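You operate a simulated robot arm through the tools that you are given. There is no shell and no other tool.

The job below is to be done with a simulated robot arm. You get a single attempt, and the scene is never put back.

## Task
Reset the bench controls: throttle low, dimmer full, three rig rockers off.

The check looks at the end state, three seconds after you hand in, the way a careful person would. Anything else that was tipped, shoved, dropped, spilled or broken makes it a failure.

## Robot
A 7-joint arm with a two-finger parallel gripper, fixed in place. Base frame: the origin is at the foot of the arm, x ahead of it, y to its left, z up. Readings come in mm, rad, newtons and seconds.
With the tool pointing down near the work surface it reaches from about 440 to 900 mm from the base axis. Its first joint turns from -0.297 to 2.199 rad. Payload 1.57 kg.
The tool frame sits at the grasp point between the pads (the TCP): z along the fingers, y along the line on which they close. The tips reach 30 mm beyond it. Largest opening 80 mm; finger width 17, thickness 12; the body of the gripper, 40 by 82 mm, starts 80 mm behind the TCP.
Orientation is that of the tool frame in the base frame, as a unit quaternion [x, y, z, w]. With the fingers straight down and closing along the base's y, the tool's x points along the base's -x, its y along +y and its z along -z.

## Interface
- The arm moves only by the tool apply_moves. Its arguments are lists of equal length, an entry for each row: "slide": the shift along the tool's x, y, z in units of 50 mm (1.0 is 50 mm), a list of three; "delta_rot": the turn, a rotation vector about the tool's x, y, z in units of 8 degrees (1.0 is 8 degrees), a list of three; "fingers": the closure, from 0 (fully open) to 1 (shut). In form: {"slide": [[dx, dy, dz], ...], "delta_rot": [[wx, wy, wz], ...], "fingers": [fingers, ...]}. A call has 1 to 20 rows; each row shifts and turns the commanded pose from where the row before left it, along the tool's axes as they then stand. A call with a number of a shift or a turn outside -1 to 1 is refused whole. Rows are played at 5 a second. More than 50 mm and 0.15 rad between two rows, or a gripper value outside its range, and nothing of the call is played. Where a pose cannot be reached the arm comes as near as it can. A force on the tool above 40 N (or 10 N above the force at the start of the call, whichever is more), or a blocked arm, ends the call early, and 0.2 s more pass. The fingers move at their own pace (about 45 mm/s each) and stop on an object; they squeeze with about 35 N. The grip force told is the motor's: it shows also when the fingers shut on nothing. Time passes only in rows, and 0.2 s behind the last, so rows that do not move let the fingers close. It gives the time, the measured TCP pose, the force on the tool (base axes), the opening and the grip force at its end, in the units of the frame above (readings bear some noise), with the torque about the TCP (base axes, N m) and any sound that the robot's microphone picked up.
- Cameras (640 x 400 px; columns grow to the right, rows downward): "scene" is fixed at [50.4, -649.7, 1534.8]; the picture's right is [0.18, -0.98, 0.00], its down [-0.84, -0.16, -0.51] and it looks along [0.51, 0.09, -0.86] (base axes); focal length 214 px, centre (320, 200). "wrist" rides on the gripper at [72, -7, -122] in the tool frame; the picture's right is [0.09, 1.00, 0.00], its down [-0.84, 0.08, -0.54] and it looks along [-0.54, 0.05, 0.84] (tool axes); focal length 238 px, centre (320, 200).
- grab_frame(camera): a new picture of that camera. It takes no simulated time.
- raise_lower(by): slides the trunk up (or, below 0, down) by that many mm; the arm rides with it, the base frame stays. It gives what a move gives, with no picture.
- point_at(camera, pixels): for up to 12 pixels [column, row] of the newest picture of that camera ("zoom" is the newest enlarged one), the place [x, y, z] in the base frame of the surface seen there, good to about 3 mm. It takes no simulated time.
- inspect(camera, box): a new picture of the part [left, top, right, bottom] of that camera's present view, enlarged. It takes no simulated time.
- close_job(): hands the job in; it is judged then, once.

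Open the gripper and draw the arm clear of the work before you hand the job in, unless the task says otherwise.

The tools are called after "Call:" as name(argument=value, ...) on one line, values as JSON. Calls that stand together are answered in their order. apply_moves: Moves the arm, as the interface text tells. Its arguments: {"type":"object","properties":{"slide":{"type":"array","items":{"type":"array","items":{"type":"number"}}},"delta_rot":{"type":"array","items":{"type":"array","items":{"type":"number"}}},"fingers":{"type":"array","items":{"type":"number"}}},"required":["slide","delta_rot","fingers"]} The other tools are called the same way: raise_lower (by) slides the trunk up or down; grab_frame (camera) takes a picture; point_at (camera, pixels) gives the place of the surface under pixels of a picture; inspect (camera, box) takes an enlarged picture of a part of a camera's view; close_job () hands the job in.

At the start:

```text
time_s: 0.0
tool_pos: [433.7, -21.1, 1321.6]
orientation: [-0.001, 1.0, 0.0, -0.001]
wrist_force: [0.4, 0.2, 0.0]
ft_torque: [-0.03, -0.03, -0.02]
finger_gap: 80.1
grasp_force: 0.1
trunk travel left (down, up): [-700.0, 90.0]
```

scene: 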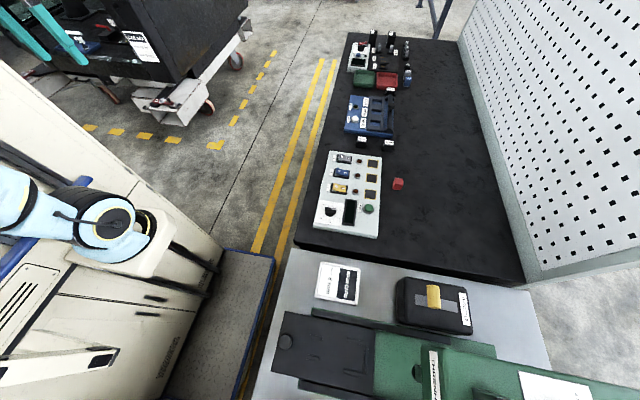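
wrist: 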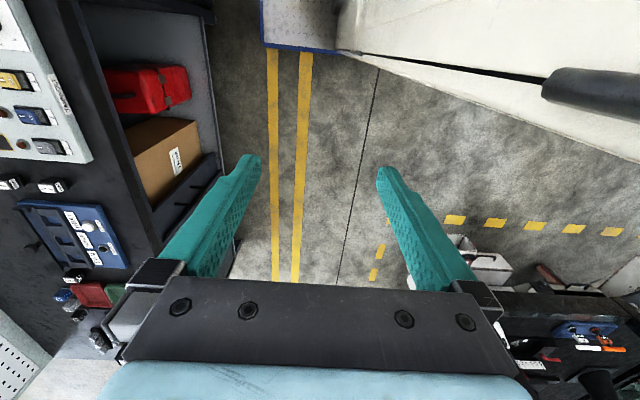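

The scene shows a bench with a white panel at about (350,190), a blue panel at (370,115) and more items further off. I take enlarged looks at them first.

Call:
inspect(camera="scene", box=[300, 140, 420, 245])

Call:
inspect(camera="scene", box=[325, 80, 415, 150])

Call:
inspect(camera="scene", box=[335, 20, 425, 95])

Call:
inspect(camera="wrist", box=[0, 0, 220, 360])

Call:
inspect(camera="scene", box=[280, 240, 640, 400])

Call:
inspect(camera="scene", box=[0, 0, 260, 160])

```text
3.81 times, centred on (360, 192) of scene
```

zoom: 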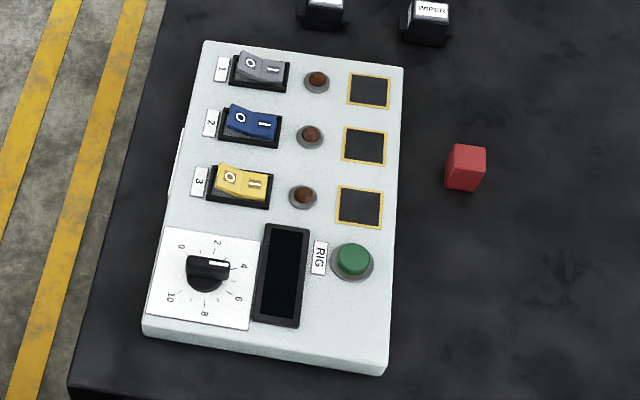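

```text
5.71 times, centred on (370, 115) of scene
```

zoom: 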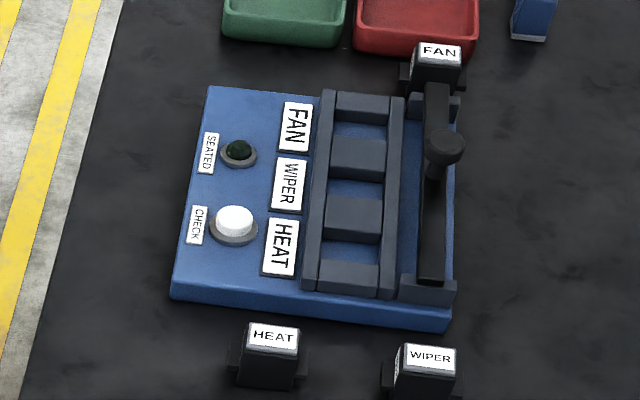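

```text
5.33 times, centred on (380, 58) of scene
```

zoom: 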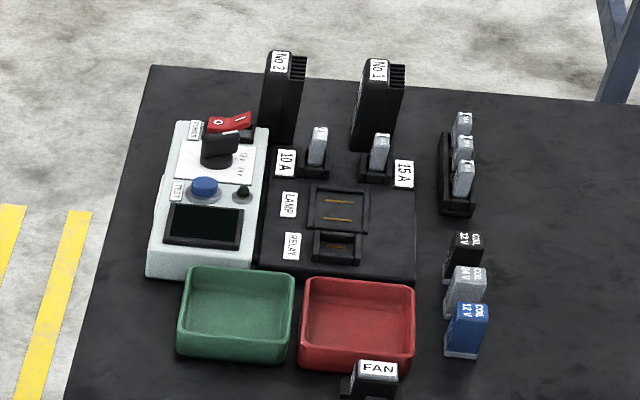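

```text
1.11 times, centred on (110, 180) of wrist
```

zoom: 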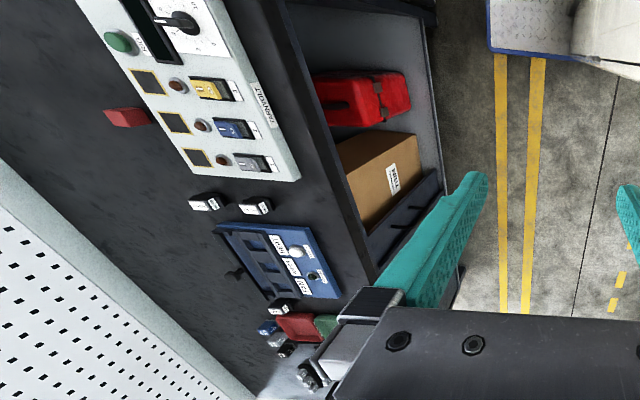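

```text
1.78 times, centred on (460, 320) of scene
```

zoom: 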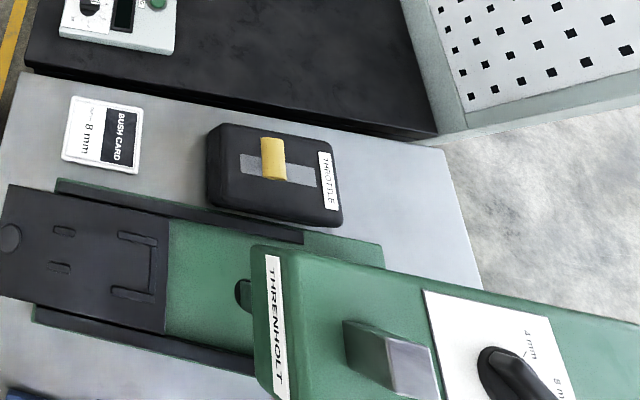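

```text
2.46 times, centred on (130, 80) of scene
```

zoom: 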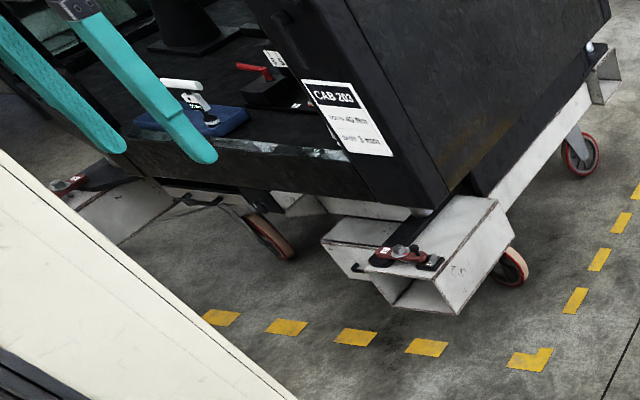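

The white RIG panel has three rockers and a 0–10 dial; a throttle slider sits near (433,297). I locate these in the base frame.

Call:
grab_frame(camera="scene")

Call:
point_at(camera="scene", pixels=[[344, 158], [342, 174], [340, 189], [331, 211], [350, 212], [367, 209], [433, 297], [420, 295], [465, 310], [398, 183], [340, 283], [330, 380]])

Call:
point_at(camera="scene", pixels=[[360, 115], [385, 80], [358, 60], [480, 270], [310, 240], [350, 260], [450, 200], [480, 150], [510, 220], [260, 300], [110, 40], [60, 45]])

```text
taken
```

scene: 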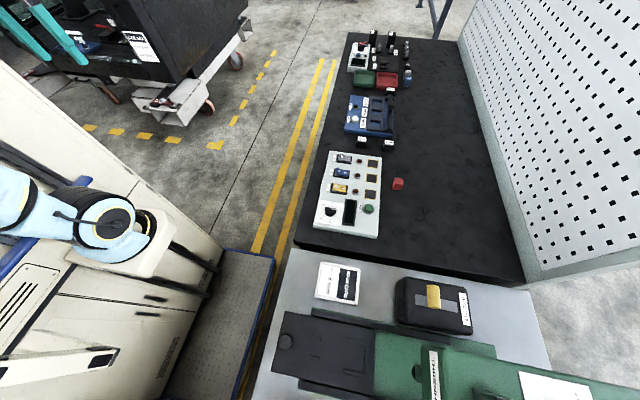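

```text
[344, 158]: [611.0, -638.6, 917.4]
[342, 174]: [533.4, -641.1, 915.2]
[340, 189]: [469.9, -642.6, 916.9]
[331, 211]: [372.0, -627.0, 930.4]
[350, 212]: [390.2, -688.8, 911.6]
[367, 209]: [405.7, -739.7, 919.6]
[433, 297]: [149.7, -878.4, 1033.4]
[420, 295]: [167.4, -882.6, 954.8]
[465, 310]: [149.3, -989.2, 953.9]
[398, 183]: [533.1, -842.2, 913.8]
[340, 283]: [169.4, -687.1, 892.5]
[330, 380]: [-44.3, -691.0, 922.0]
```

```text
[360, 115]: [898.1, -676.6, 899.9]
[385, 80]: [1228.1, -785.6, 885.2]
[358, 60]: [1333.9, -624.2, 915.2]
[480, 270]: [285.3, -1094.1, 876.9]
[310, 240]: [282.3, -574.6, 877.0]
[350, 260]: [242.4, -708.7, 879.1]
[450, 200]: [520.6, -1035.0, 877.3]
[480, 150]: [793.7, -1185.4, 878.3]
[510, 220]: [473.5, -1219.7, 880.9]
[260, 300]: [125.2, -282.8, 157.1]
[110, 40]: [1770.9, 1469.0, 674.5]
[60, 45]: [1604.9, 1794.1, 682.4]
```

The rig panel lies near (470,-640,915) and the throttle handle near (150,-880,1033), both clockwise of the arm. I swing the arm clockwise at its present height (about 48°), to see if it reaches and to get wrist-camera views.

Call:
apply_moves(slide=[[0.0475, -0.907, 0], [0.0475, -0.907, 0], [0.0475, -0.907, 0], [0.0475, -0.907, 0], [0.0475, -0.907, 0], [0.0475, -0.907, 0], [0.0475, -0.907, 0], [0.0475, -0.907, 0]], delta_rot=[[0, 0, 0.75], [0, 0, 0.75], [0, 0, 0.75], [0, 0, 0.75], [0, 0, 0.75], [0, 0, 0.75], [0, 0, 0.75], [0, 0, 0.75]], fingers=[0, 0, 0, 0, 0, 0, 0, 0])

Call:
grab_frame(camera="wrist")

```text
time_s: 1.8
tool_pos: [332.8, -341.6, 1284.6]
orientation: [0.407, 0.913, 0.001, -0.002]
wrist_force: [-0.1, 0.3, 1.1]
ft_torque: [-0.06, 0.01, 0.0]
finger_gap: 80.0
grasp_force: 0.2
out of reach, approached as far as the arm can: row 2, 3, 4, 5, 6
trunk travel left (down, up): [-700.0, 90.0]
```

```text
taken
```

wrist: 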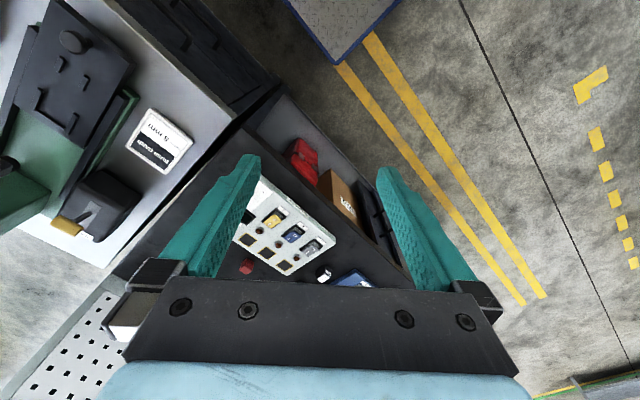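

The arm reaches clockwise fine (now at about -46°, yaw -48°). I go outward and down toward the rig panel for a close wrist view.

Call:
apply_moves(slide=[[-0.6, -0.4, 0.52], [-0.6, -0.4, 0.52], [-0.6, -0.4, 0.52], [-0.6, -0.4, 0.52], [0, 0, 0], [0, 0, 0]], delta_rot=[[0, 0, 0], [0, 0, 0], [0, 0, 0], [0, 0, 0], [0, 0, 0.75], [0, 0, 0]], fingers=[0, 0, 0, 0, 0, 0])

Call:
grab_frame(camera="wrist")

```text
time_s: 3.2
tool_pos: [353.0, -482.5, 1182.3]
orientation: [0.455, 0.89, 0.0, 0.0]
wrist_force: [0.1, 0.7, 0.8]
ft_torque: [0.03, 0.03, 0.0]
finger_gap: 80.0
grasp_force: 0.0
trunk travel left (down, up): [-700.0, 90.0]
```

```text
taken
```

wrist: 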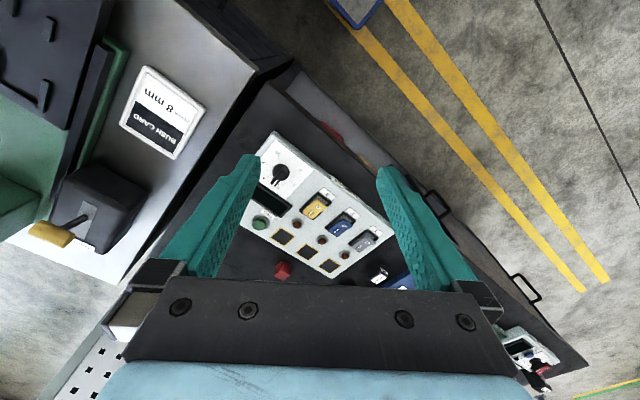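

The panel is now centred around (320,220) in the wrist view, and the throttle around (85,205). I enlarge both.

Call:
inspect(camera="wrist", box=[230, 130, 400, 290])

Call:
inspect(camera="wrist", box=[20, 150, 160, 260])

```text
2.50 times, centred on (315, 210) of wrist
```

zoom: 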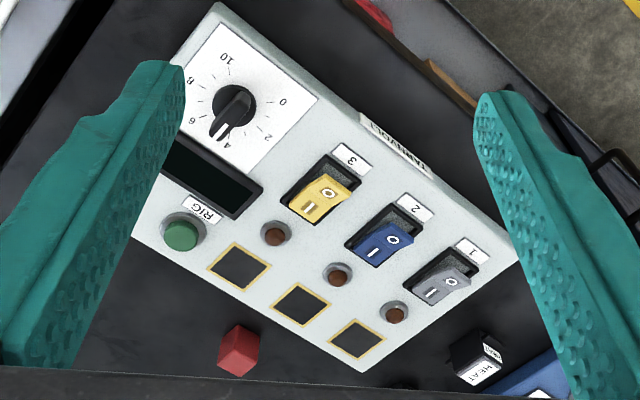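

```text
3.64 times, centred on (90, 205) of wrist
```

zoom: 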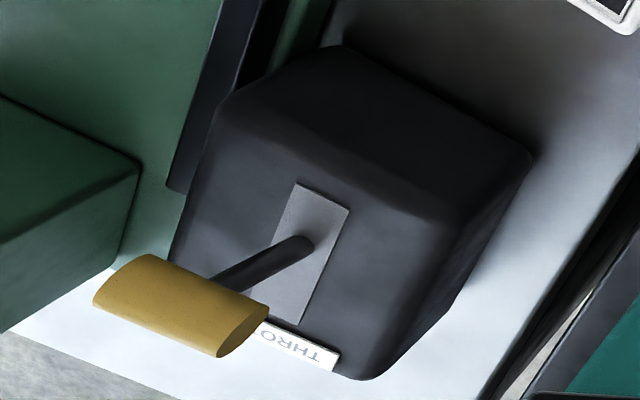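

The throttle is a tilting lever with a yellow handle at about (90,240) in the wrist view, and the dial's pointer is near 4. I check heights of the green machine and details before moving over there.

Call:
point_at(camera="scene", pixels=[[400, 350], [440, 370], [500, 380], [560, 395], [620, 390], [430, 285], [434, 305], [440, 295], [460, 290], [410, 280], [400, 310], [470, 325]])

Call:
point_at(camera="wrist", pixels=[[50, 235], [60, 228], [85, 213], [75, 240], [95, 170], [130, 210], [278, 172], [318, 207], [342, 224], [362, 239], [275, 185], [283, 270]])

Call:
inspect(camera="scene", box=[380, 260, 490, 345])

```text
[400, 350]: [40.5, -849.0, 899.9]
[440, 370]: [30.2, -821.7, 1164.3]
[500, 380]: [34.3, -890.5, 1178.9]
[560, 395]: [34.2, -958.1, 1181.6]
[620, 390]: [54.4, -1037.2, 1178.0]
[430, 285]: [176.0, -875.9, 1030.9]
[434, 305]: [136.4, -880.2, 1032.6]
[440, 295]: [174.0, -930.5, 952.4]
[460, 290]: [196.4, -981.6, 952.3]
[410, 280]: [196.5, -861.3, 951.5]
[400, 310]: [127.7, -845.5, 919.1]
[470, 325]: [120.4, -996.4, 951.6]
```

```text
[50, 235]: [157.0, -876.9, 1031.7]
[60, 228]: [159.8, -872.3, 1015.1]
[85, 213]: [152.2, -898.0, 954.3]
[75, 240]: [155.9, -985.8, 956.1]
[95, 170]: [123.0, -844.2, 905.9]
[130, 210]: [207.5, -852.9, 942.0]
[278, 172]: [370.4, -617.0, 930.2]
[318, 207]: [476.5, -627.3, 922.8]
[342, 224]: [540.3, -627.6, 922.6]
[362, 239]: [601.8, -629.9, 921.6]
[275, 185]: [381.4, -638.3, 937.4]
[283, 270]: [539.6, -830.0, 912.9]
```

```text
4.71 times, centred on (435, 302) of scene
```

zoom: 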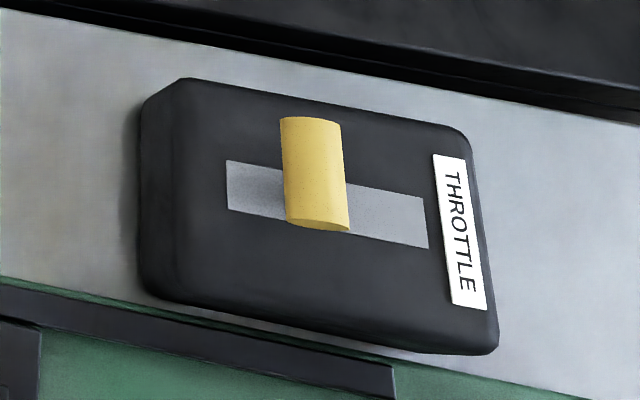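

The throttle slot runs along y (from about -862 to -965) with the handle leaning toward +y. I move the wrist over beside the throttle at z 1200 (clear of the machine at x<60, y<-820) to look for marks.

Call:
apply_moves(slide=[[-0.185, -0.926, -0.06], [-0.185, -0.926, -0.06], [-0.185, -0.926, -0.06], [-0.185, -0.926, -0.06], [-0.185, -0.926, -0.06], [-0.185, -0.926, -0.06], [0, 0, 0], [0, 0, 0], [0, 0, 0], [0, 0, 0]], delta_rot=[[0, 0, 0], [0, 0, 0], [0, 0, 0], [0, 0, 0], [0, 0, 0], [0, 0, 0], [0, 0, 0.9], [0, 0, 0.9], [0, 0, 0.9], [0, 0, 0.9]], fingers=[0, 0, 0, 0, 0, 0, 0, 0, 0, 0])

Call:
grab_frame(camera="wrist")

```text
time_s: 5.4
tool_pos: [158.1, -690.2, 1200.0]
orientation: [0.662, 0.749, 0.0, 0.0]
wrist_force: [1.0, 0.2, -0.6]
ft_torque: [-0.01, -0.01, 0.01]
finger_gap: 79.8
grasp_force: 0.0
trunk travel left (down, up): [-700.0, 90.0]
```

```text
taken
```

wrist: 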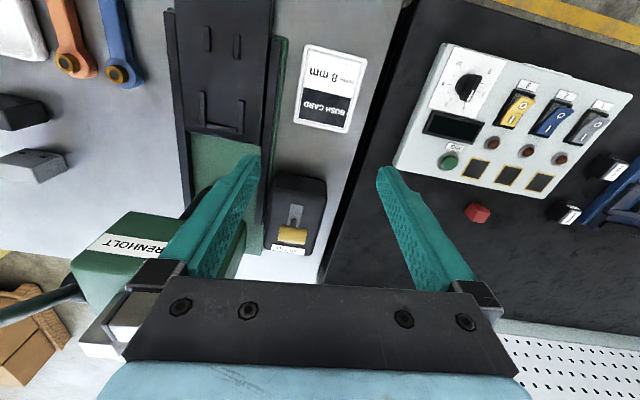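

Call:
inspect(camera="wrist", box=[255, 165, 345, 265])

Call:
inspect(camera="wrist", box=[390, 30, 640, 210])

Call:
inspect(camera="wrist", box=[500, 60, 640, 160])

Call:
inspect(camera="wrist", box=[0, 0, 260, 200])

```text
4.00 times, centred on (300, 215) of wrist
```

zoom: 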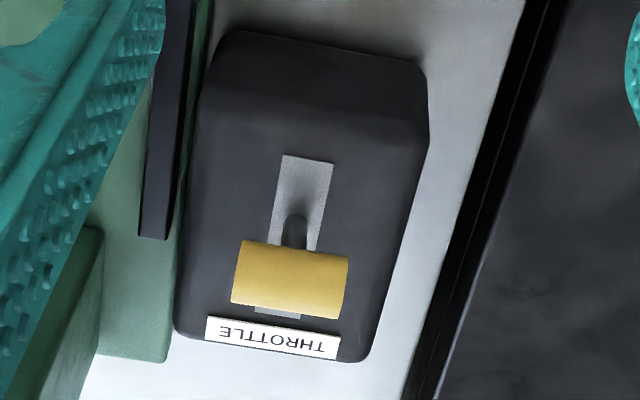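

```text
2.22 times, centred on (515, 120) of wrist
```

zoom: 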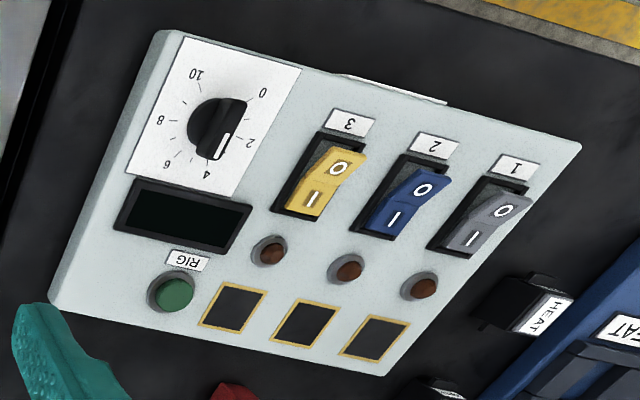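

```text
4.00 times, centred on (570, 110) of wrist
```

zoom: 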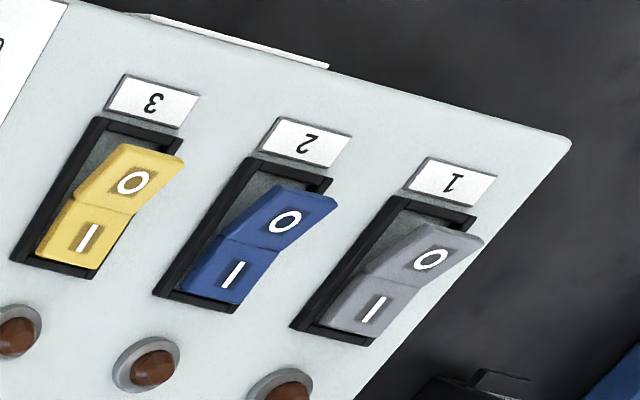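

```text
2.00 times, centred on (130, 100) of wrist
```

zoom: 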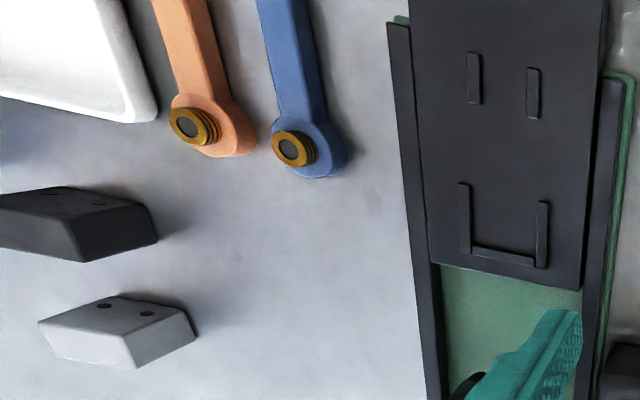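

All three rockers rest on I (O sides raised), and the dial points to about 3.5. I check the machine's near edge and the throttle's geometry before going closer.

Call:
point_at(camera="wrist", pixels=[[130, 215], [165, 225], [235, 245], [300, 205], [295, 243], [283, 235], [306, 236], [290, 250], [298, 220], [325, 182], [275, 175], [293, 242]])

Call:
inspect(camera="wrist", box=[275, 195, 325, 260])

Call:
grab_frame(camera="scene")

```text
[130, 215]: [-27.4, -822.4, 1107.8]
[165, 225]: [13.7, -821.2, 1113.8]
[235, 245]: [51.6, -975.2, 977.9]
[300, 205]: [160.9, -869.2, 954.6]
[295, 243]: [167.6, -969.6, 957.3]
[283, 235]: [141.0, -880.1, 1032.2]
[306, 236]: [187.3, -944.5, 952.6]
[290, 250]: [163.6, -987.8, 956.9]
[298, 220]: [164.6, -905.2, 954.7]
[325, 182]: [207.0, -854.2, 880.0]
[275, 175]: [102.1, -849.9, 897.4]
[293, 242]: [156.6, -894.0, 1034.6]
```

```text
6.15 times, centred on (300, 228) of wrist
```

zoom: 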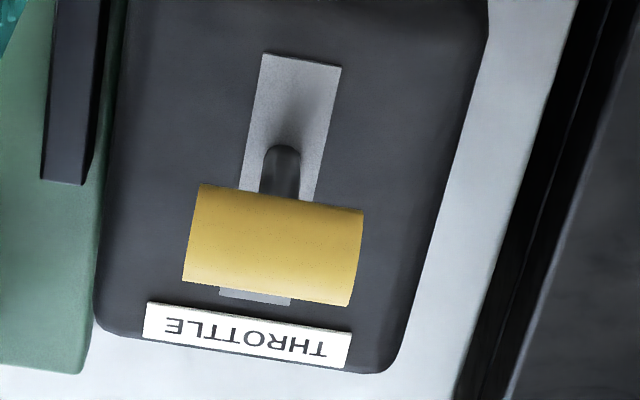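

```text
taken
```

scene: 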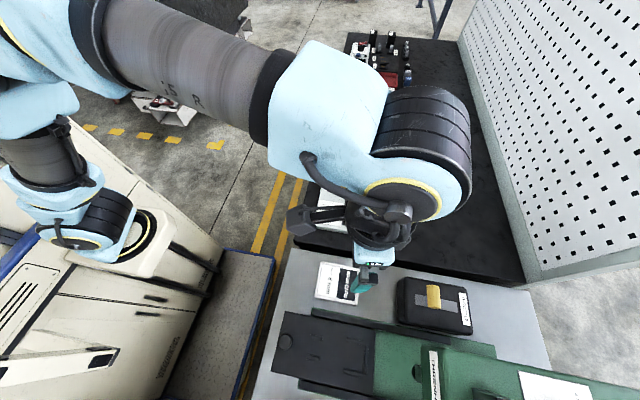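

The newest zoom shows the handle at (203,185)–(347,303), the stem foot at (283,150) and slot top at (300,60). I get precise places for them.

Call:
inspect(camera="wrist", box=[275, 195, 325, 260])

Call:
point_at(camera="zoom", pixels=[[208, 190], [358, 213], [188, 275], [344, 298], [275, 240], [280, 200], [265, 290], [281, 165], [283, 148], [302, 62], [250, 300], [280, 190]])

```text
6.15 times, centred on (300, 228) of wrist
```

zoom: 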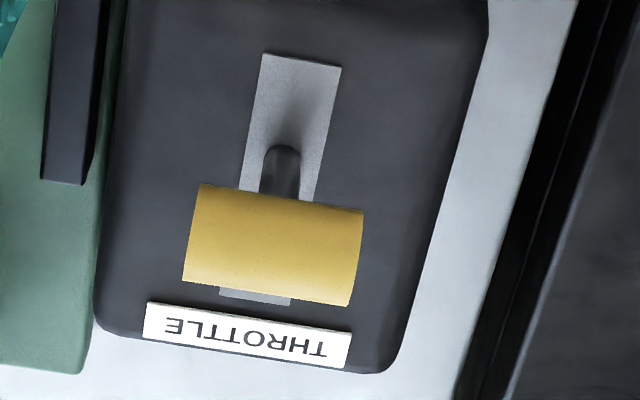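

```text
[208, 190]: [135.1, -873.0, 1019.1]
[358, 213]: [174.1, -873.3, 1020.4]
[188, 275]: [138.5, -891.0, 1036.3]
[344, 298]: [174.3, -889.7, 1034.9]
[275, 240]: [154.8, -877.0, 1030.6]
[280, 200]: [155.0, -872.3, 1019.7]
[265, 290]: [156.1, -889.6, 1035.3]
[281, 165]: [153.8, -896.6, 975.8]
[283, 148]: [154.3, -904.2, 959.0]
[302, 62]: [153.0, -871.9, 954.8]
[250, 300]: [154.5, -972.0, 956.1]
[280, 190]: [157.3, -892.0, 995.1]
```

The handle's centre is at about (155.5,-886,1022), 43 mm long along x, on a stem tilted about 18° toward +y, with a slot to about ±50 mm. I turn to yaw -90° so the fingers close along x, and move above the handle.

Call:
apply_moves(slide=[[0, 0, 0], [-0.8, -0.01, 0.36], [-0.8, -0.01, 0.36], [-0.8, -0.01, 0.36], [-0.8, -0.01, 0.36], [-0.716, -0.012, 0.36], [0, 0, 0]], delta_rot=[[0, 0, 0.89], [0, 0, 0], [0, 0, 0], [0, 0, 0], [0, 0, 0], [0, 0, 0], [0, 0, 0]], fingers=[0, 0, 0, 0, 0, 0, 0])

Call:
grab_frame(camera="wrist")

Call:
grab_frame(camera="scene")

```text
time_s: 7.0
tool_pos: [161.8, -866.4, 1105.3]
orientation: [0.707, 0.707, 0.0, 0.0]
wrist_force: [-0.8, -0.6, 0.6]
ft_torque: [-0.01, 0.04, 0.01]
finger_gap: 80.2
grasp_force: 0.0
out of reach, approached as far as the arm can: row 6
trunk travel left (down, up): [-700.0, 90.0]
```

```text
taken
```

wrist: 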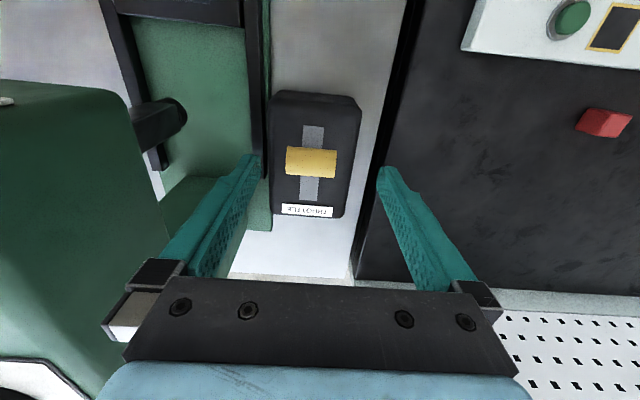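

```text
taken
```

scene: 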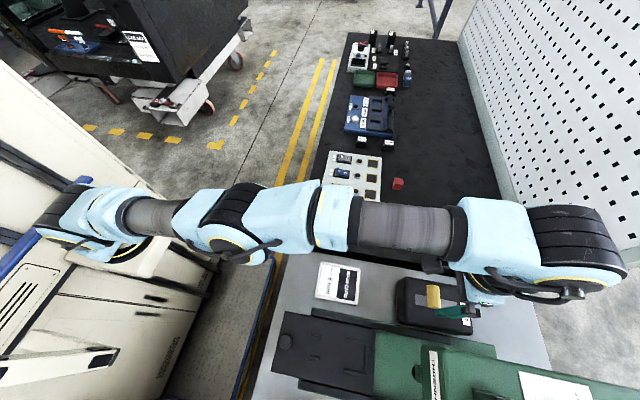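

The arm is stretched to its limit at R≈881, z 1105. I tilt the tool 16° so the fingers point further outward, then go down around the handle with fingers open.

Call:
apply_moves(slide=[[0, 0, 0], [0, 0, 0], [0, -0.126, 0], [0.02, 0, 0.5], [0.02, 0, 0.5], [0, 0, 0]], delta_rot=[[0, -1, 0], [0, -1, 0], [0, 0, 0], [0, 0, 0], [0, 0, 0], [0, 0, 0]], fingers=[0, 0, 0, 0, 0, 0])

Call:
grab_frame(camera="wrist")

```text
time_s: 8.4
tool_pos: [154.7, -877.4, 1058.8]
orientation: [0.7, 0.7, -0.098, 0.099]
wrist_force: [0.1, 0.2, 0.0]
ft_torque: [0.04, 0.02, 0.0]
finger_gap: 80.1
grasp_force: 0.0
trunk travel left (down, up): [-700.0, 90.0]
```

```text
taken
```

wrist: 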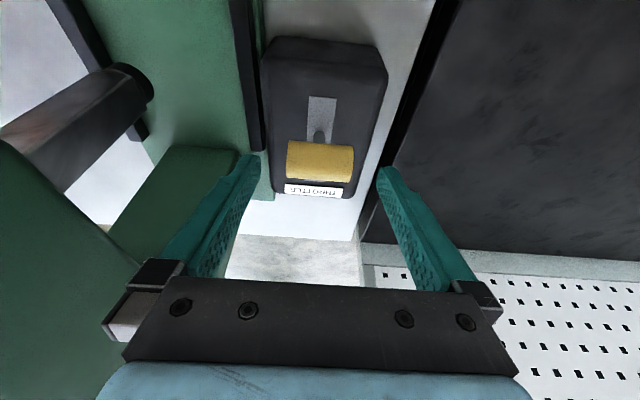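

The handle (320,160) is centred between the fingers. I go down the last 36 mm and close on its ends.

Call:
apply_moves(slide=[[0.02, 0, 0.36], [0, 0, 0.36], [0, 0, 0], [0, 0, 0], [0, 0, 0], [0, 0, 0]], delta_rot=[[0, 0, 0], [0, 0, 0], [0, 0, 0], [0, 0, 0], [0, 0, 0], [0, 0, 0]], fingers=[0, 0, 0, 1, 1, 1])

Call:
grab_frame(camera="wrist")

```text
time_s: 9.8
tool_pos: [154.7, -887.7, 1023.5]
orientation: [0.701, 0.7, -0.098, 0.098]
wrist_force: [-2.3, -1.5, -1.8]
ft_torque: [-0.16, 0.03, -0.05]
finger_gap: 69.4
grasp_force: 34.7
trunk travel left (down, up): [-700.0, 90.0]
```

```text
taken
```

wrist: 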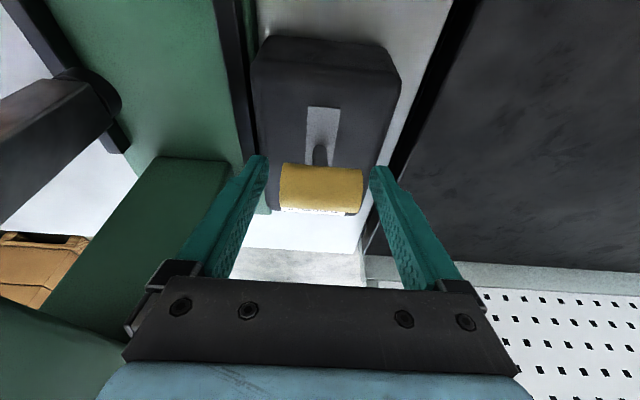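

The gap is 69 mm and the force reads 35 N, but fingertips in the picture still seem clear of the handle; I wait a little for them to close.

Call:
apply_moves(slide=[[0, 0, 0], [0, 0, 0], [0, 0, 0]], delta_rot=[[0, 0, 0], [0, 0, 0], [0, 0, 0]], fingers=[1, 1, 1])

Call:
inspect(camera="wrist", box=[220, 90, 420, 240])

Call:
inspect(camera="scene", box=[380, 250, 520, 345])

```text
time_s: 10.6
tool_pos: [154.0, -886.8, 1023.3]
orientation: [0.7, 0.7, -0.098, 0.098]
wrist_force: [-3.9, -2.5, -2.7]
ft_torque: [-0.16, 0.05, 0.0]
finger_gap: 69.4
grasp_force: 45.4
trunk travel left (down, up): [-700.0, 90.0]
```

```text
2.67 times, centred on (320, 165) of wrist
```

zoom: 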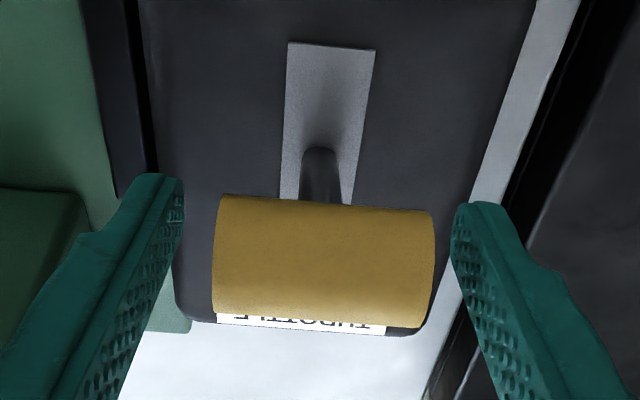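

```text
4.21 times, centred on (450, 298) of scene
```

zoom: 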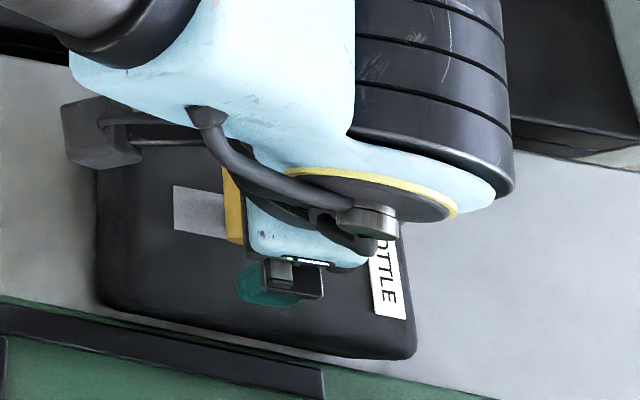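

The fingers hold the handle on its rounded ends (69 mm, forces firm). I pull the lever along its arc toward +y in two small steps and watch the forces.

Call:
apply_moves(slide=[[0.13, 0, 0.013], [0.13, 0, 0.013], [0.19, 0, 0.04], [0, 0, 0]], delta_rot=[[0, 0, 0], [0, 0, 0], [0, 0, 0], [0, 0, 0]], fingers=[1, 1, 1, 1])

Call:
inspect(camera="wrist", box=[220, 90, 420, 240])

```text
time_s: 11.6
tool_pos: [155.0, -864.9, 1013.2]
orientation: [0.7, 0.701, -0.096, 0.098]
wrist_force: [0.2, 0.8, 0.1]
ft_torque: [0.02, -0.01, 0.02]
finger_gap: 0.3
grasp_force: 21.2
trunk travel left (down, up): [-700.0, 90.0]
```

```text
2.67 times, centred on (320, 165) of wrist
```

zoom: 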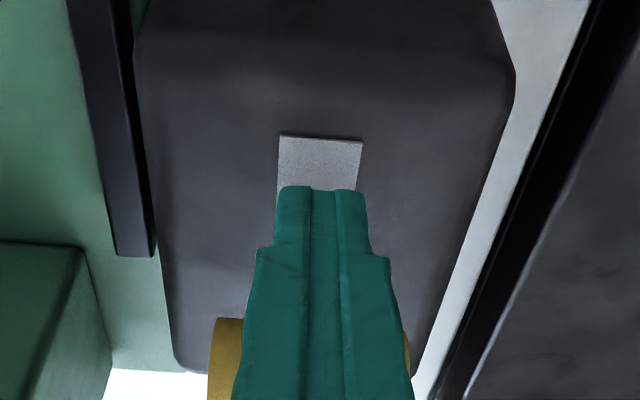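

The fingers slipped off the rounded ends and shut in front of the handle (gap 0.3), with the lever apparently unmoved. I back out along the tool axis, reopen, and turn 90° about the tool axis so the fingers can close across the handle along y, with the camera on the +x side away from the machine.

Call:
apply_moves(slide=[[0, 0, -0.5], [0, 0, -0.7], [0, 0, -0.6], [0, 0, 0]], delta_rot=[[0, 0, 0], [0, 0, 0], [0, 0, 0], [0, 0, 0]], fingers=[1, 1, 1, 0])

Call:
apply_moves(slide=[[0, 0, 0], [0, 0, 0], [0, 0, 0], [0, 0, 0], [0, 0, 0], [0, 0, 0]], delta_rot=[[0, 0, 0.9375], [0, 0, 0.9375], [0, 0, 0.9375], [0, 0, 0.9375], [0, 0, 0.9375], [0, 0, 0.9375]], fingers=[0, 0, 0, 0, 0, 0])

Call:
grab_frame(camera="wrist")

Call:
grab_frame(camera="scene")

```text
time_s: 12.6
tool_pos: [153.6, -840.0, 1100.3]
orientation: [0.701, 0.7, -0.099, 0.098]
wrist_force: [0.5, 0.4, -0.7]
ft_torque: [0.0, 0.0, -0.02]
finger_gap: 31.8
grasp_force: 0.1
trunk travel left (down, up): [-700.0, 90.0]
```

```text
time_s: 14.0
tool_pos: [155.0, -840.5, 1100.2]
orientation: [0.915, 0.378, -0.053, 0.129]
wrist_force: [-0.2, -0.8, -0.5]
ft_torque: [0.01, 0.0, -0.02]
finger_gap: 79.8
grasp_force: 0.0
trunk travel left (down, up): [-700.0, 90.0]
```

```text
taken
```

wrist: 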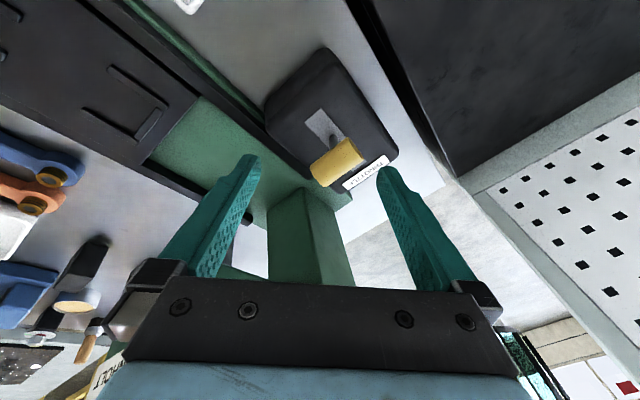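

```text
taken
```

scene: 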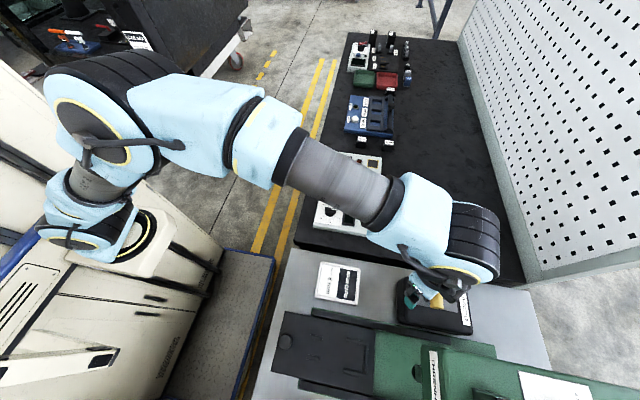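

The turn works so far and the lever still stands. I turn the remaining 45°.

Call:
apply_moves(slide=[[0, 0, 0], [0, 0, 0], [0, 0, 0], [0, 0, 0], [0, 0, 0], [0, 0, 0]], delta_rot=[[0, 0, 0.9375], [0, 0, 0.9375], [0, 0, 0.9375], [0, 0, 0.9375], [0, 0, 0.9375], [0, 0, 0.9375]], fingers=[0, 0, 0, 0, 0, 0])

Call:
grab_frame(camera="wrist")

Call:
inspect(camera="scene", box=[370, 220, 510, 345])

```text
time_s: 15.4
tool_pos: [154.9, -841.3, 1100.0]
orientation: [0.99, 0.0, 0.0, 0.139]
wrist_force: [0.3, 0.1, 1.5]
ft_torque: [-0.02, 0.01, 0.01]
finger_gap: 79.8
grasp_force: 0.2
trunk travel left (down, up): [-700.0, 90.0]
```

```text
taken
```

wrist: 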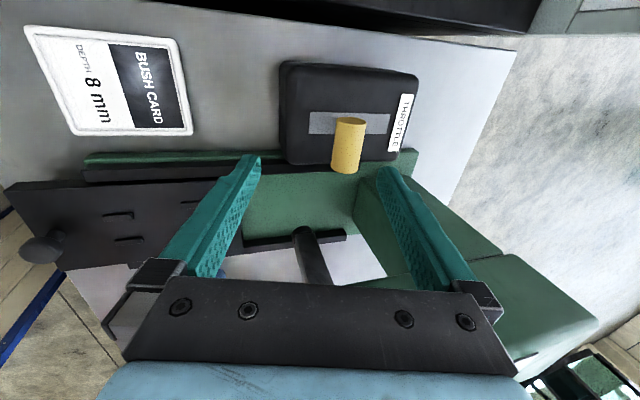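

```text
3.20 times, centred on (440, 282) of scene
```

zoom: 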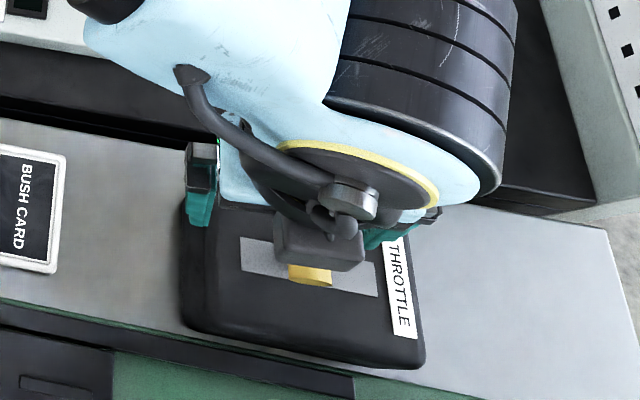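

The tool is now square to the lever with fingers along y. I measure the handle again from this view.

Call:
point_at(camera="wrist", pixels=[[348, 122], [358, 125], [338, 124], [346, 165], [336, 150], [360, 150], [350, 145], [318, 122], [385, 122], [345, 172]])

Call:
inspect(camera="wrist", box=[280, 60, 430, 180])

```text
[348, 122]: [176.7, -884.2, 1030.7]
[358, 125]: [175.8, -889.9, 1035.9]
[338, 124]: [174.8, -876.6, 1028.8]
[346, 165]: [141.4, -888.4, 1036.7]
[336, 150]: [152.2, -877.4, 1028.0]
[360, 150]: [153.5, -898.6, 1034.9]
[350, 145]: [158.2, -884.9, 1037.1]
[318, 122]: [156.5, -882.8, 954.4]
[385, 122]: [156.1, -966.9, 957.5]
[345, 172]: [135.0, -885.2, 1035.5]
```

```text
3.33 times, centred on (355, 120) of wrist
```

zoom: 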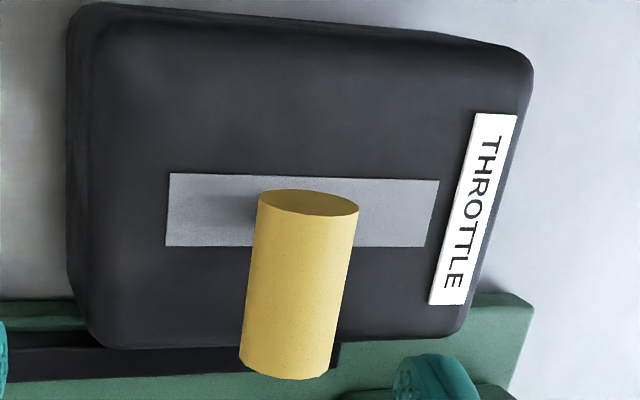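

The handle is unchanged: centre about (155.5,-887,1023). I shift outward 22 mm, go down 76 mm along the tool axis and close across it.

Call:
apply_moves(slide=[[0.01, 0.45, 0], [0, 0, 0.5], [0, 0, 0.5], [0, 0, 0.52], [0, 0, 0], [0, 0, 0], [0, 0, 0], [0, 0, 0], [0, 0, 0]], delta_rot=[[0, 0, 0], [0, 0, 0], [0, 0, 0], [0, 0, 0], [0, 0, 0], [0, 0, 0], [0, 0, 0], [0, 0, 0], [0, 0, 0]], fingers=[0, 0, 0, 0, 0, 1, 1, 1, 1])

Call:
grab_frame(camera="wrist")

```text
time_s: 17.4
tool_pos: [154.7, -884.2, 1033.6]
orientation: [0.99, 0.0, 0.0, 0.139]
wrist_force: [0.1, 0.1, 0.6]
ft_torque: [0.0, -0.07, -0.02]
finger_gap: 25.7
grasp_force: 19.6
trunk travel left (down, up): [-700.0, 90.0]
```

```text
taken
```

wrist: 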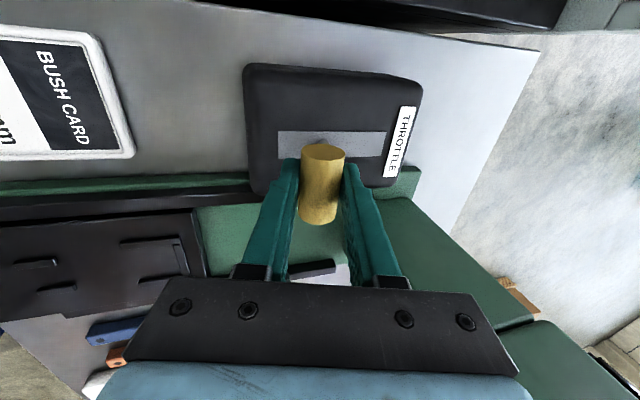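

The grip holds the handle (gap 25.7). I swing the lever toward +y along its arc, turning the tool with it, 12° to begin.

Call:
apply_moves(slide=[[0, -0.172, 0.006], [0, -0.172, 0.006], [0, -0.172, 0.006], [0, 0, 0]], delta_rot=[[-0.5, 0, 0], [-0.5, 0, 0], [-0.5, 0, 0], [0, 0, 0]], fingers=[1, 1, 1, 1])

Call:
grab_frame(camera="wrist")

```text
time_s: 17.9
tool_pos: [156.6, -880.7, 1032.1]
orientation: [0.981, 0.0, 0.0, 0.192]
wrist_force: [-2.0, -21.2, -8.7]
ft_torque: [-0.22, -0.2, 0.01]
finger_gap: 25.4
grasp_force: 36.9
trunk travel left (down, up): [-700.0, 90.0]
stopped in row 2: the force on the tool passed its limit at 50 N (the readings are from after the stop); the commanded pose is now the measured one
```

```text
taken
```

wrist: 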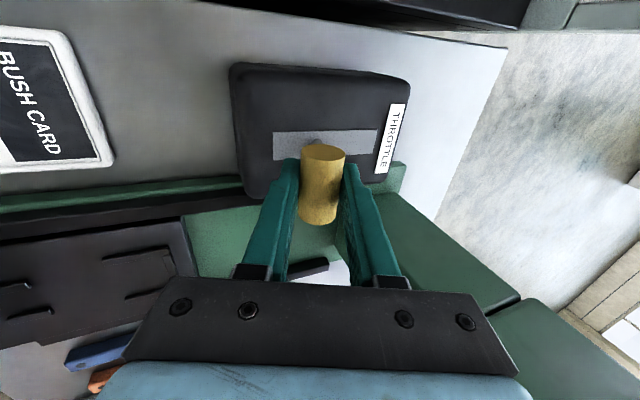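

At about 2° of travel the call stopped on force (50 N), with -21 N in y remaining: the lever seems to be at a stop on the +y side, or stiff. I ease it the other way a little to learn which.

Call:
apply_moves(slide=[[0, 0.08, 0], [0, 0.086, 0.003], [0, 0.086, 0.003], [0, 0, 0]], delta_rot=[[0.5, 0, 0], [0.25, 0, 0], [0.25, 0, 0], [0, 0, 0]], fingers=[1, 1, 1, 1])

Call:
inspect(camera="wrist", box=[230, 50, 430, 240])

```text
time_s: 18.9
tool_pos: [155.3, -890.3, 1037.3]
orientation: [0.993, 0.0, 0.001, 0.122]
wrist_force: [-1.8, 0.0, -11.1]
ft_torque: [0.25, -0.21, -0.01]
finger_gap: 25.6
grasp_force: 36.6
trunk travel left (down, up): [-700.0, 90.0]
```

```text
2.11 times, centred on (330, 145) of wrist
```

zoom: 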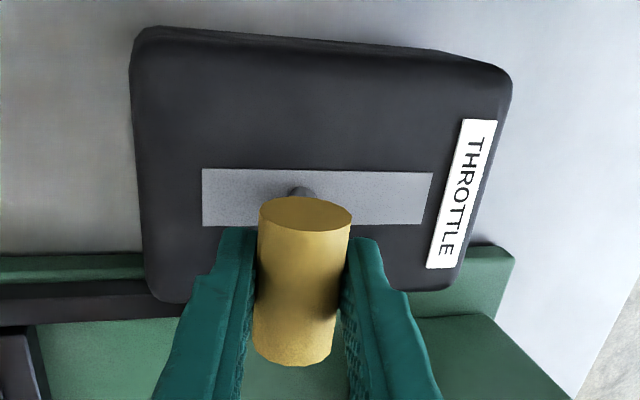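

The lever moved toward -y freely (y force about 0), so +y was stopped. I continue toward -y by 12° to find how it travels, correcting a little height.

Call:
apply_moves(slide=[[0, 0.172, 0.03], [0, 0.172, 0.012], [0, 0.172, 0.006], [0, 0, 0]], delta_rot=[[0.5, 0, 0], [0.5, 0, 0], [0.5, 0, 0], [0, 0, 0]], fingers=[1, 1, 1, 1])

Call:
inspect(camera="wrist", box=[230, 50, 430, 240])

```text
time_s: 19.9
tool_pos: [155.7, -886.4, 1034.6]
orientation: [1.0, 0.0, -0.001, 0.018]
wrist_force: [-9.2, -0.9, 7.3]
ft_torque: [-0.3, 0.08, 0.0]
finger_gap: 25.6
grasp_force: 36.8
out of reach, approached as far as the arm can: row 3
trunk travel left (down, up): [-700.0, 90.0]
```

```text
2.11 times, centred on (330, 145) of wrist
```

zoom: 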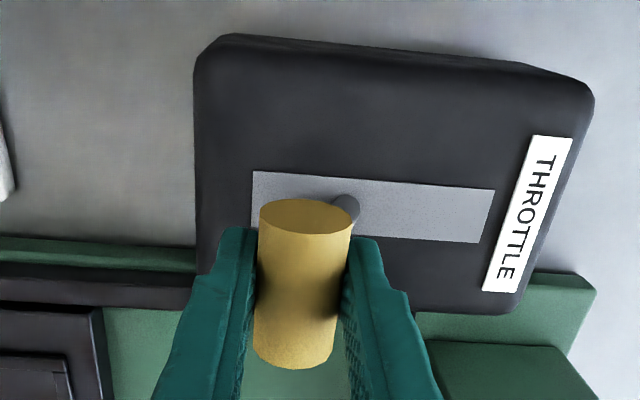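

The tool is now upright at y -886 with small forces, lever about where it began. I repeat the +y pull in a gentle test (8 mm) to see whether a stop really is there.

Call:
apply_moves(slide=[[0, -0.06, 0.01], [0, -0.06, 0.01], [0, -0.04, 0.01], [0, 0, 0]], delta_rot=[[0, 0, 0], [0, 0, 0], [0, 0, 0], [0, 0, 0]], fingers=[1, 1, 1, 1])

Call:
inspect(camera="wrist", box=[230, 50, 430, 240])

```text
time_s: 20.7
tool_pos: [156.2, -883.6, 1033.1]
orientation: [1.0, 0.0, -0.002, 0.025]
wrist_force: [-4.0, -16.7, -2.3]
ft_torque: [-0.31, -0.44, -0.02]
finger_gap: 25.4
grasp_force: 37.2
trunk travel left (down, up): [-700.0, 90.0]
stopped in row 3: the force on the tool passed its limit at 43 N (the readings are from after the stop); the commanded pose is now the measured one
```

```text
2.11 times, centred on (330, 145) of wrist
```

zoom: 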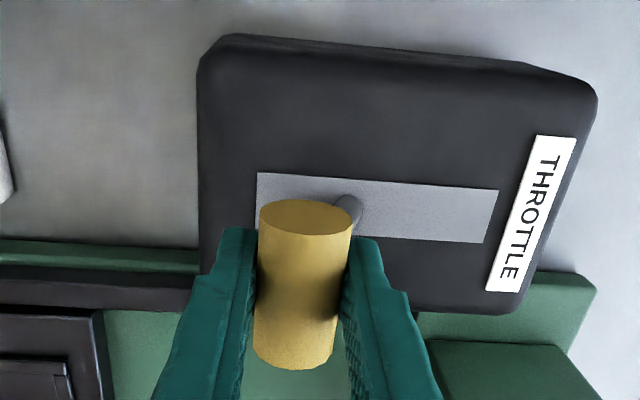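

The stop at this end is confirmed (handle y≈-885), so the lever began fully at its +y end and must have its travel toward -y. To plan for reach I look at the arm's posture and heights.

Call:
grab_frame(camera="scene")

Call:
grab_frame(camera="wrist")

```text
taken
```

scene: 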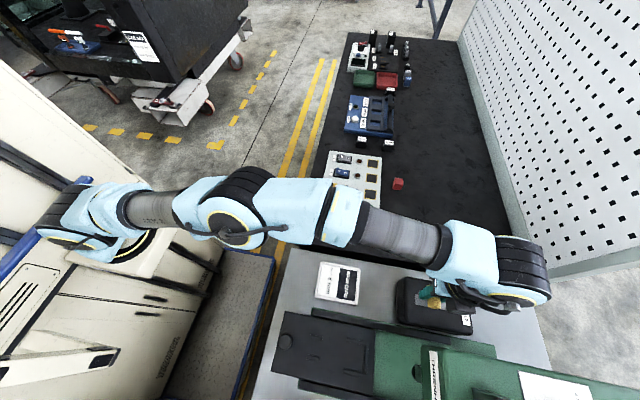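

```text
taken
```

wrist: 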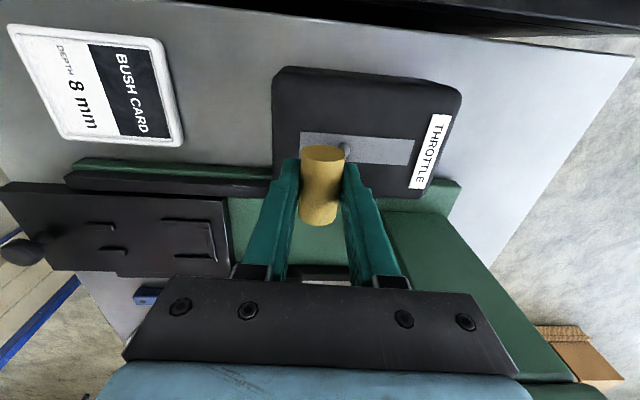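

Call:
point_at(camera="scene", pixels=[[70, 235], [65, 205], [105, 230], [150, 210], [230, 215], [245, 190], [320, 205], [400, 235], [465, 255], [495, 290], [520, 265], [110, 255]])

```text
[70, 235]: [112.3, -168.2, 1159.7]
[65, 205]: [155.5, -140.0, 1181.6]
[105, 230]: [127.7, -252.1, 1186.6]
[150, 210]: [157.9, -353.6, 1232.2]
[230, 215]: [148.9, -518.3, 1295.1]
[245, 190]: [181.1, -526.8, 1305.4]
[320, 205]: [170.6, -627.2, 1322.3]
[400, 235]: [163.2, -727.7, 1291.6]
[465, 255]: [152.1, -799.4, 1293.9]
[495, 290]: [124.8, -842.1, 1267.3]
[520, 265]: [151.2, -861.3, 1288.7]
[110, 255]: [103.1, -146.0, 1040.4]
```

I open the fingers and back off up and toward +y, then tilt the tool outward about 34° with fingers shut, so it can push the lever away and I can learn its travel.

Call:
apply_moves(slide=[[0, 0, 0], [0, 0, 0], [0, 0, 0], [0, 0, -0.75], [0, 0, -0.75], [0, -0.7, 0], [0, -0.6, 0], [0, 0, 0], [0, 0, 0], [0, 0, 0], [0, 0, 0], [0, 0, 0]], delta_rot=[[0, 0, 0], [0, 0, 0], [0, 0, 0], [0, 0, 0], [0, 0, 0], [0, 0, 0], [0, 0, 0], [-1, 0, 0], [-1, 0, 0], [-1, 0, 0], [-1, 0, 0], [0, 0, 0]], fingers=[0, 0, 0, 0, 0, 0, 0, 1, 1, 1, 1, 1])

Call:
grab_frame(camera="wrist")

Call:
inspect(camera="scene", box=[370, 220, 510, 345])

```text
time_s: 23.3
tool_pos: [156.1, -812.7, 1104.9]
orientation: [0.954, 0.0, 0.0, 0.3]
wrist_force: [0.4, 0.4, 1.0]
ft_torque: [0.01, -0.01, 0.02]
finger_gap: 0.0
grasp_force: 14.4
trunk travel left (down, up): [-700.0, 90.0]
```

```text
taken
```

wrist: 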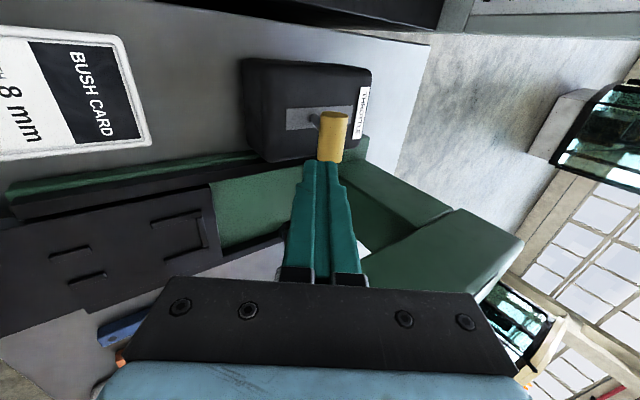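

```text
3.20 times, centred on (440, 282) of scene
```

zoom: 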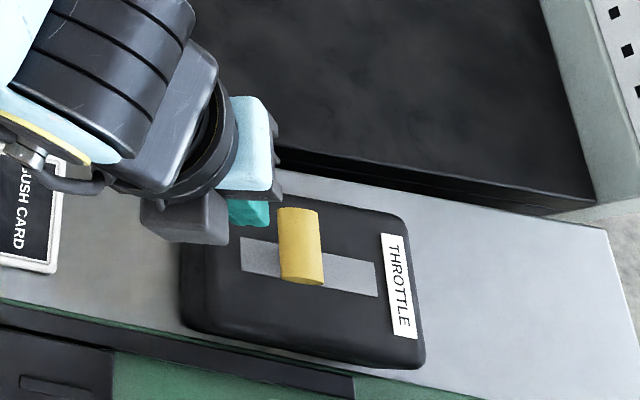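

The lever stands as before with the tool in front of it. I measure the handle again for the push.

Call:
point_at(camera="wrist", pixels=[[333, 117], [325, 115], [325, 135], [332, 140], [340, 140], [322, 150], [312, 122], [345, 113]])

Call:
inspect(camera="wrist", box=[230, 50, 390, 170])

```text
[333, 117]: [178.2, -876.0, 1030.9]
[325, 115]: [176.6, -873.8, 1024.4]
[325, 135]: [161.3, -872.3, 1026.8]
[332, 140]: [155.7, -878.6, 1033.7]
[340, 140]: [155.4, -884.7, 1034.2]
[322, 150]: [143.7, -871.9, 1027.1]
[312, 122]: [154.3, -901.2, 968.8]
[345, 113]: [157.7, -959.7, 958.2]
```

```text
3.33 times, centred on (310, 110) of wrist
```

zoom: 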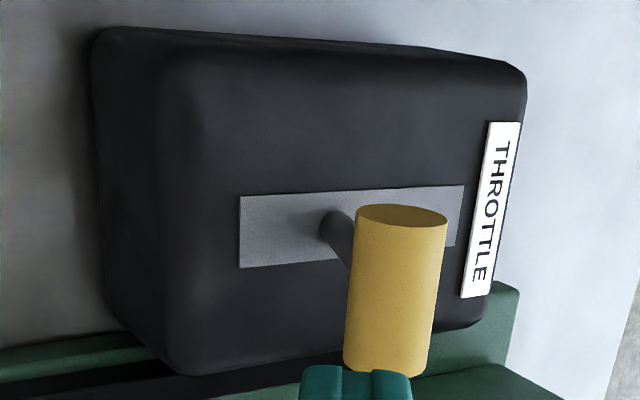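

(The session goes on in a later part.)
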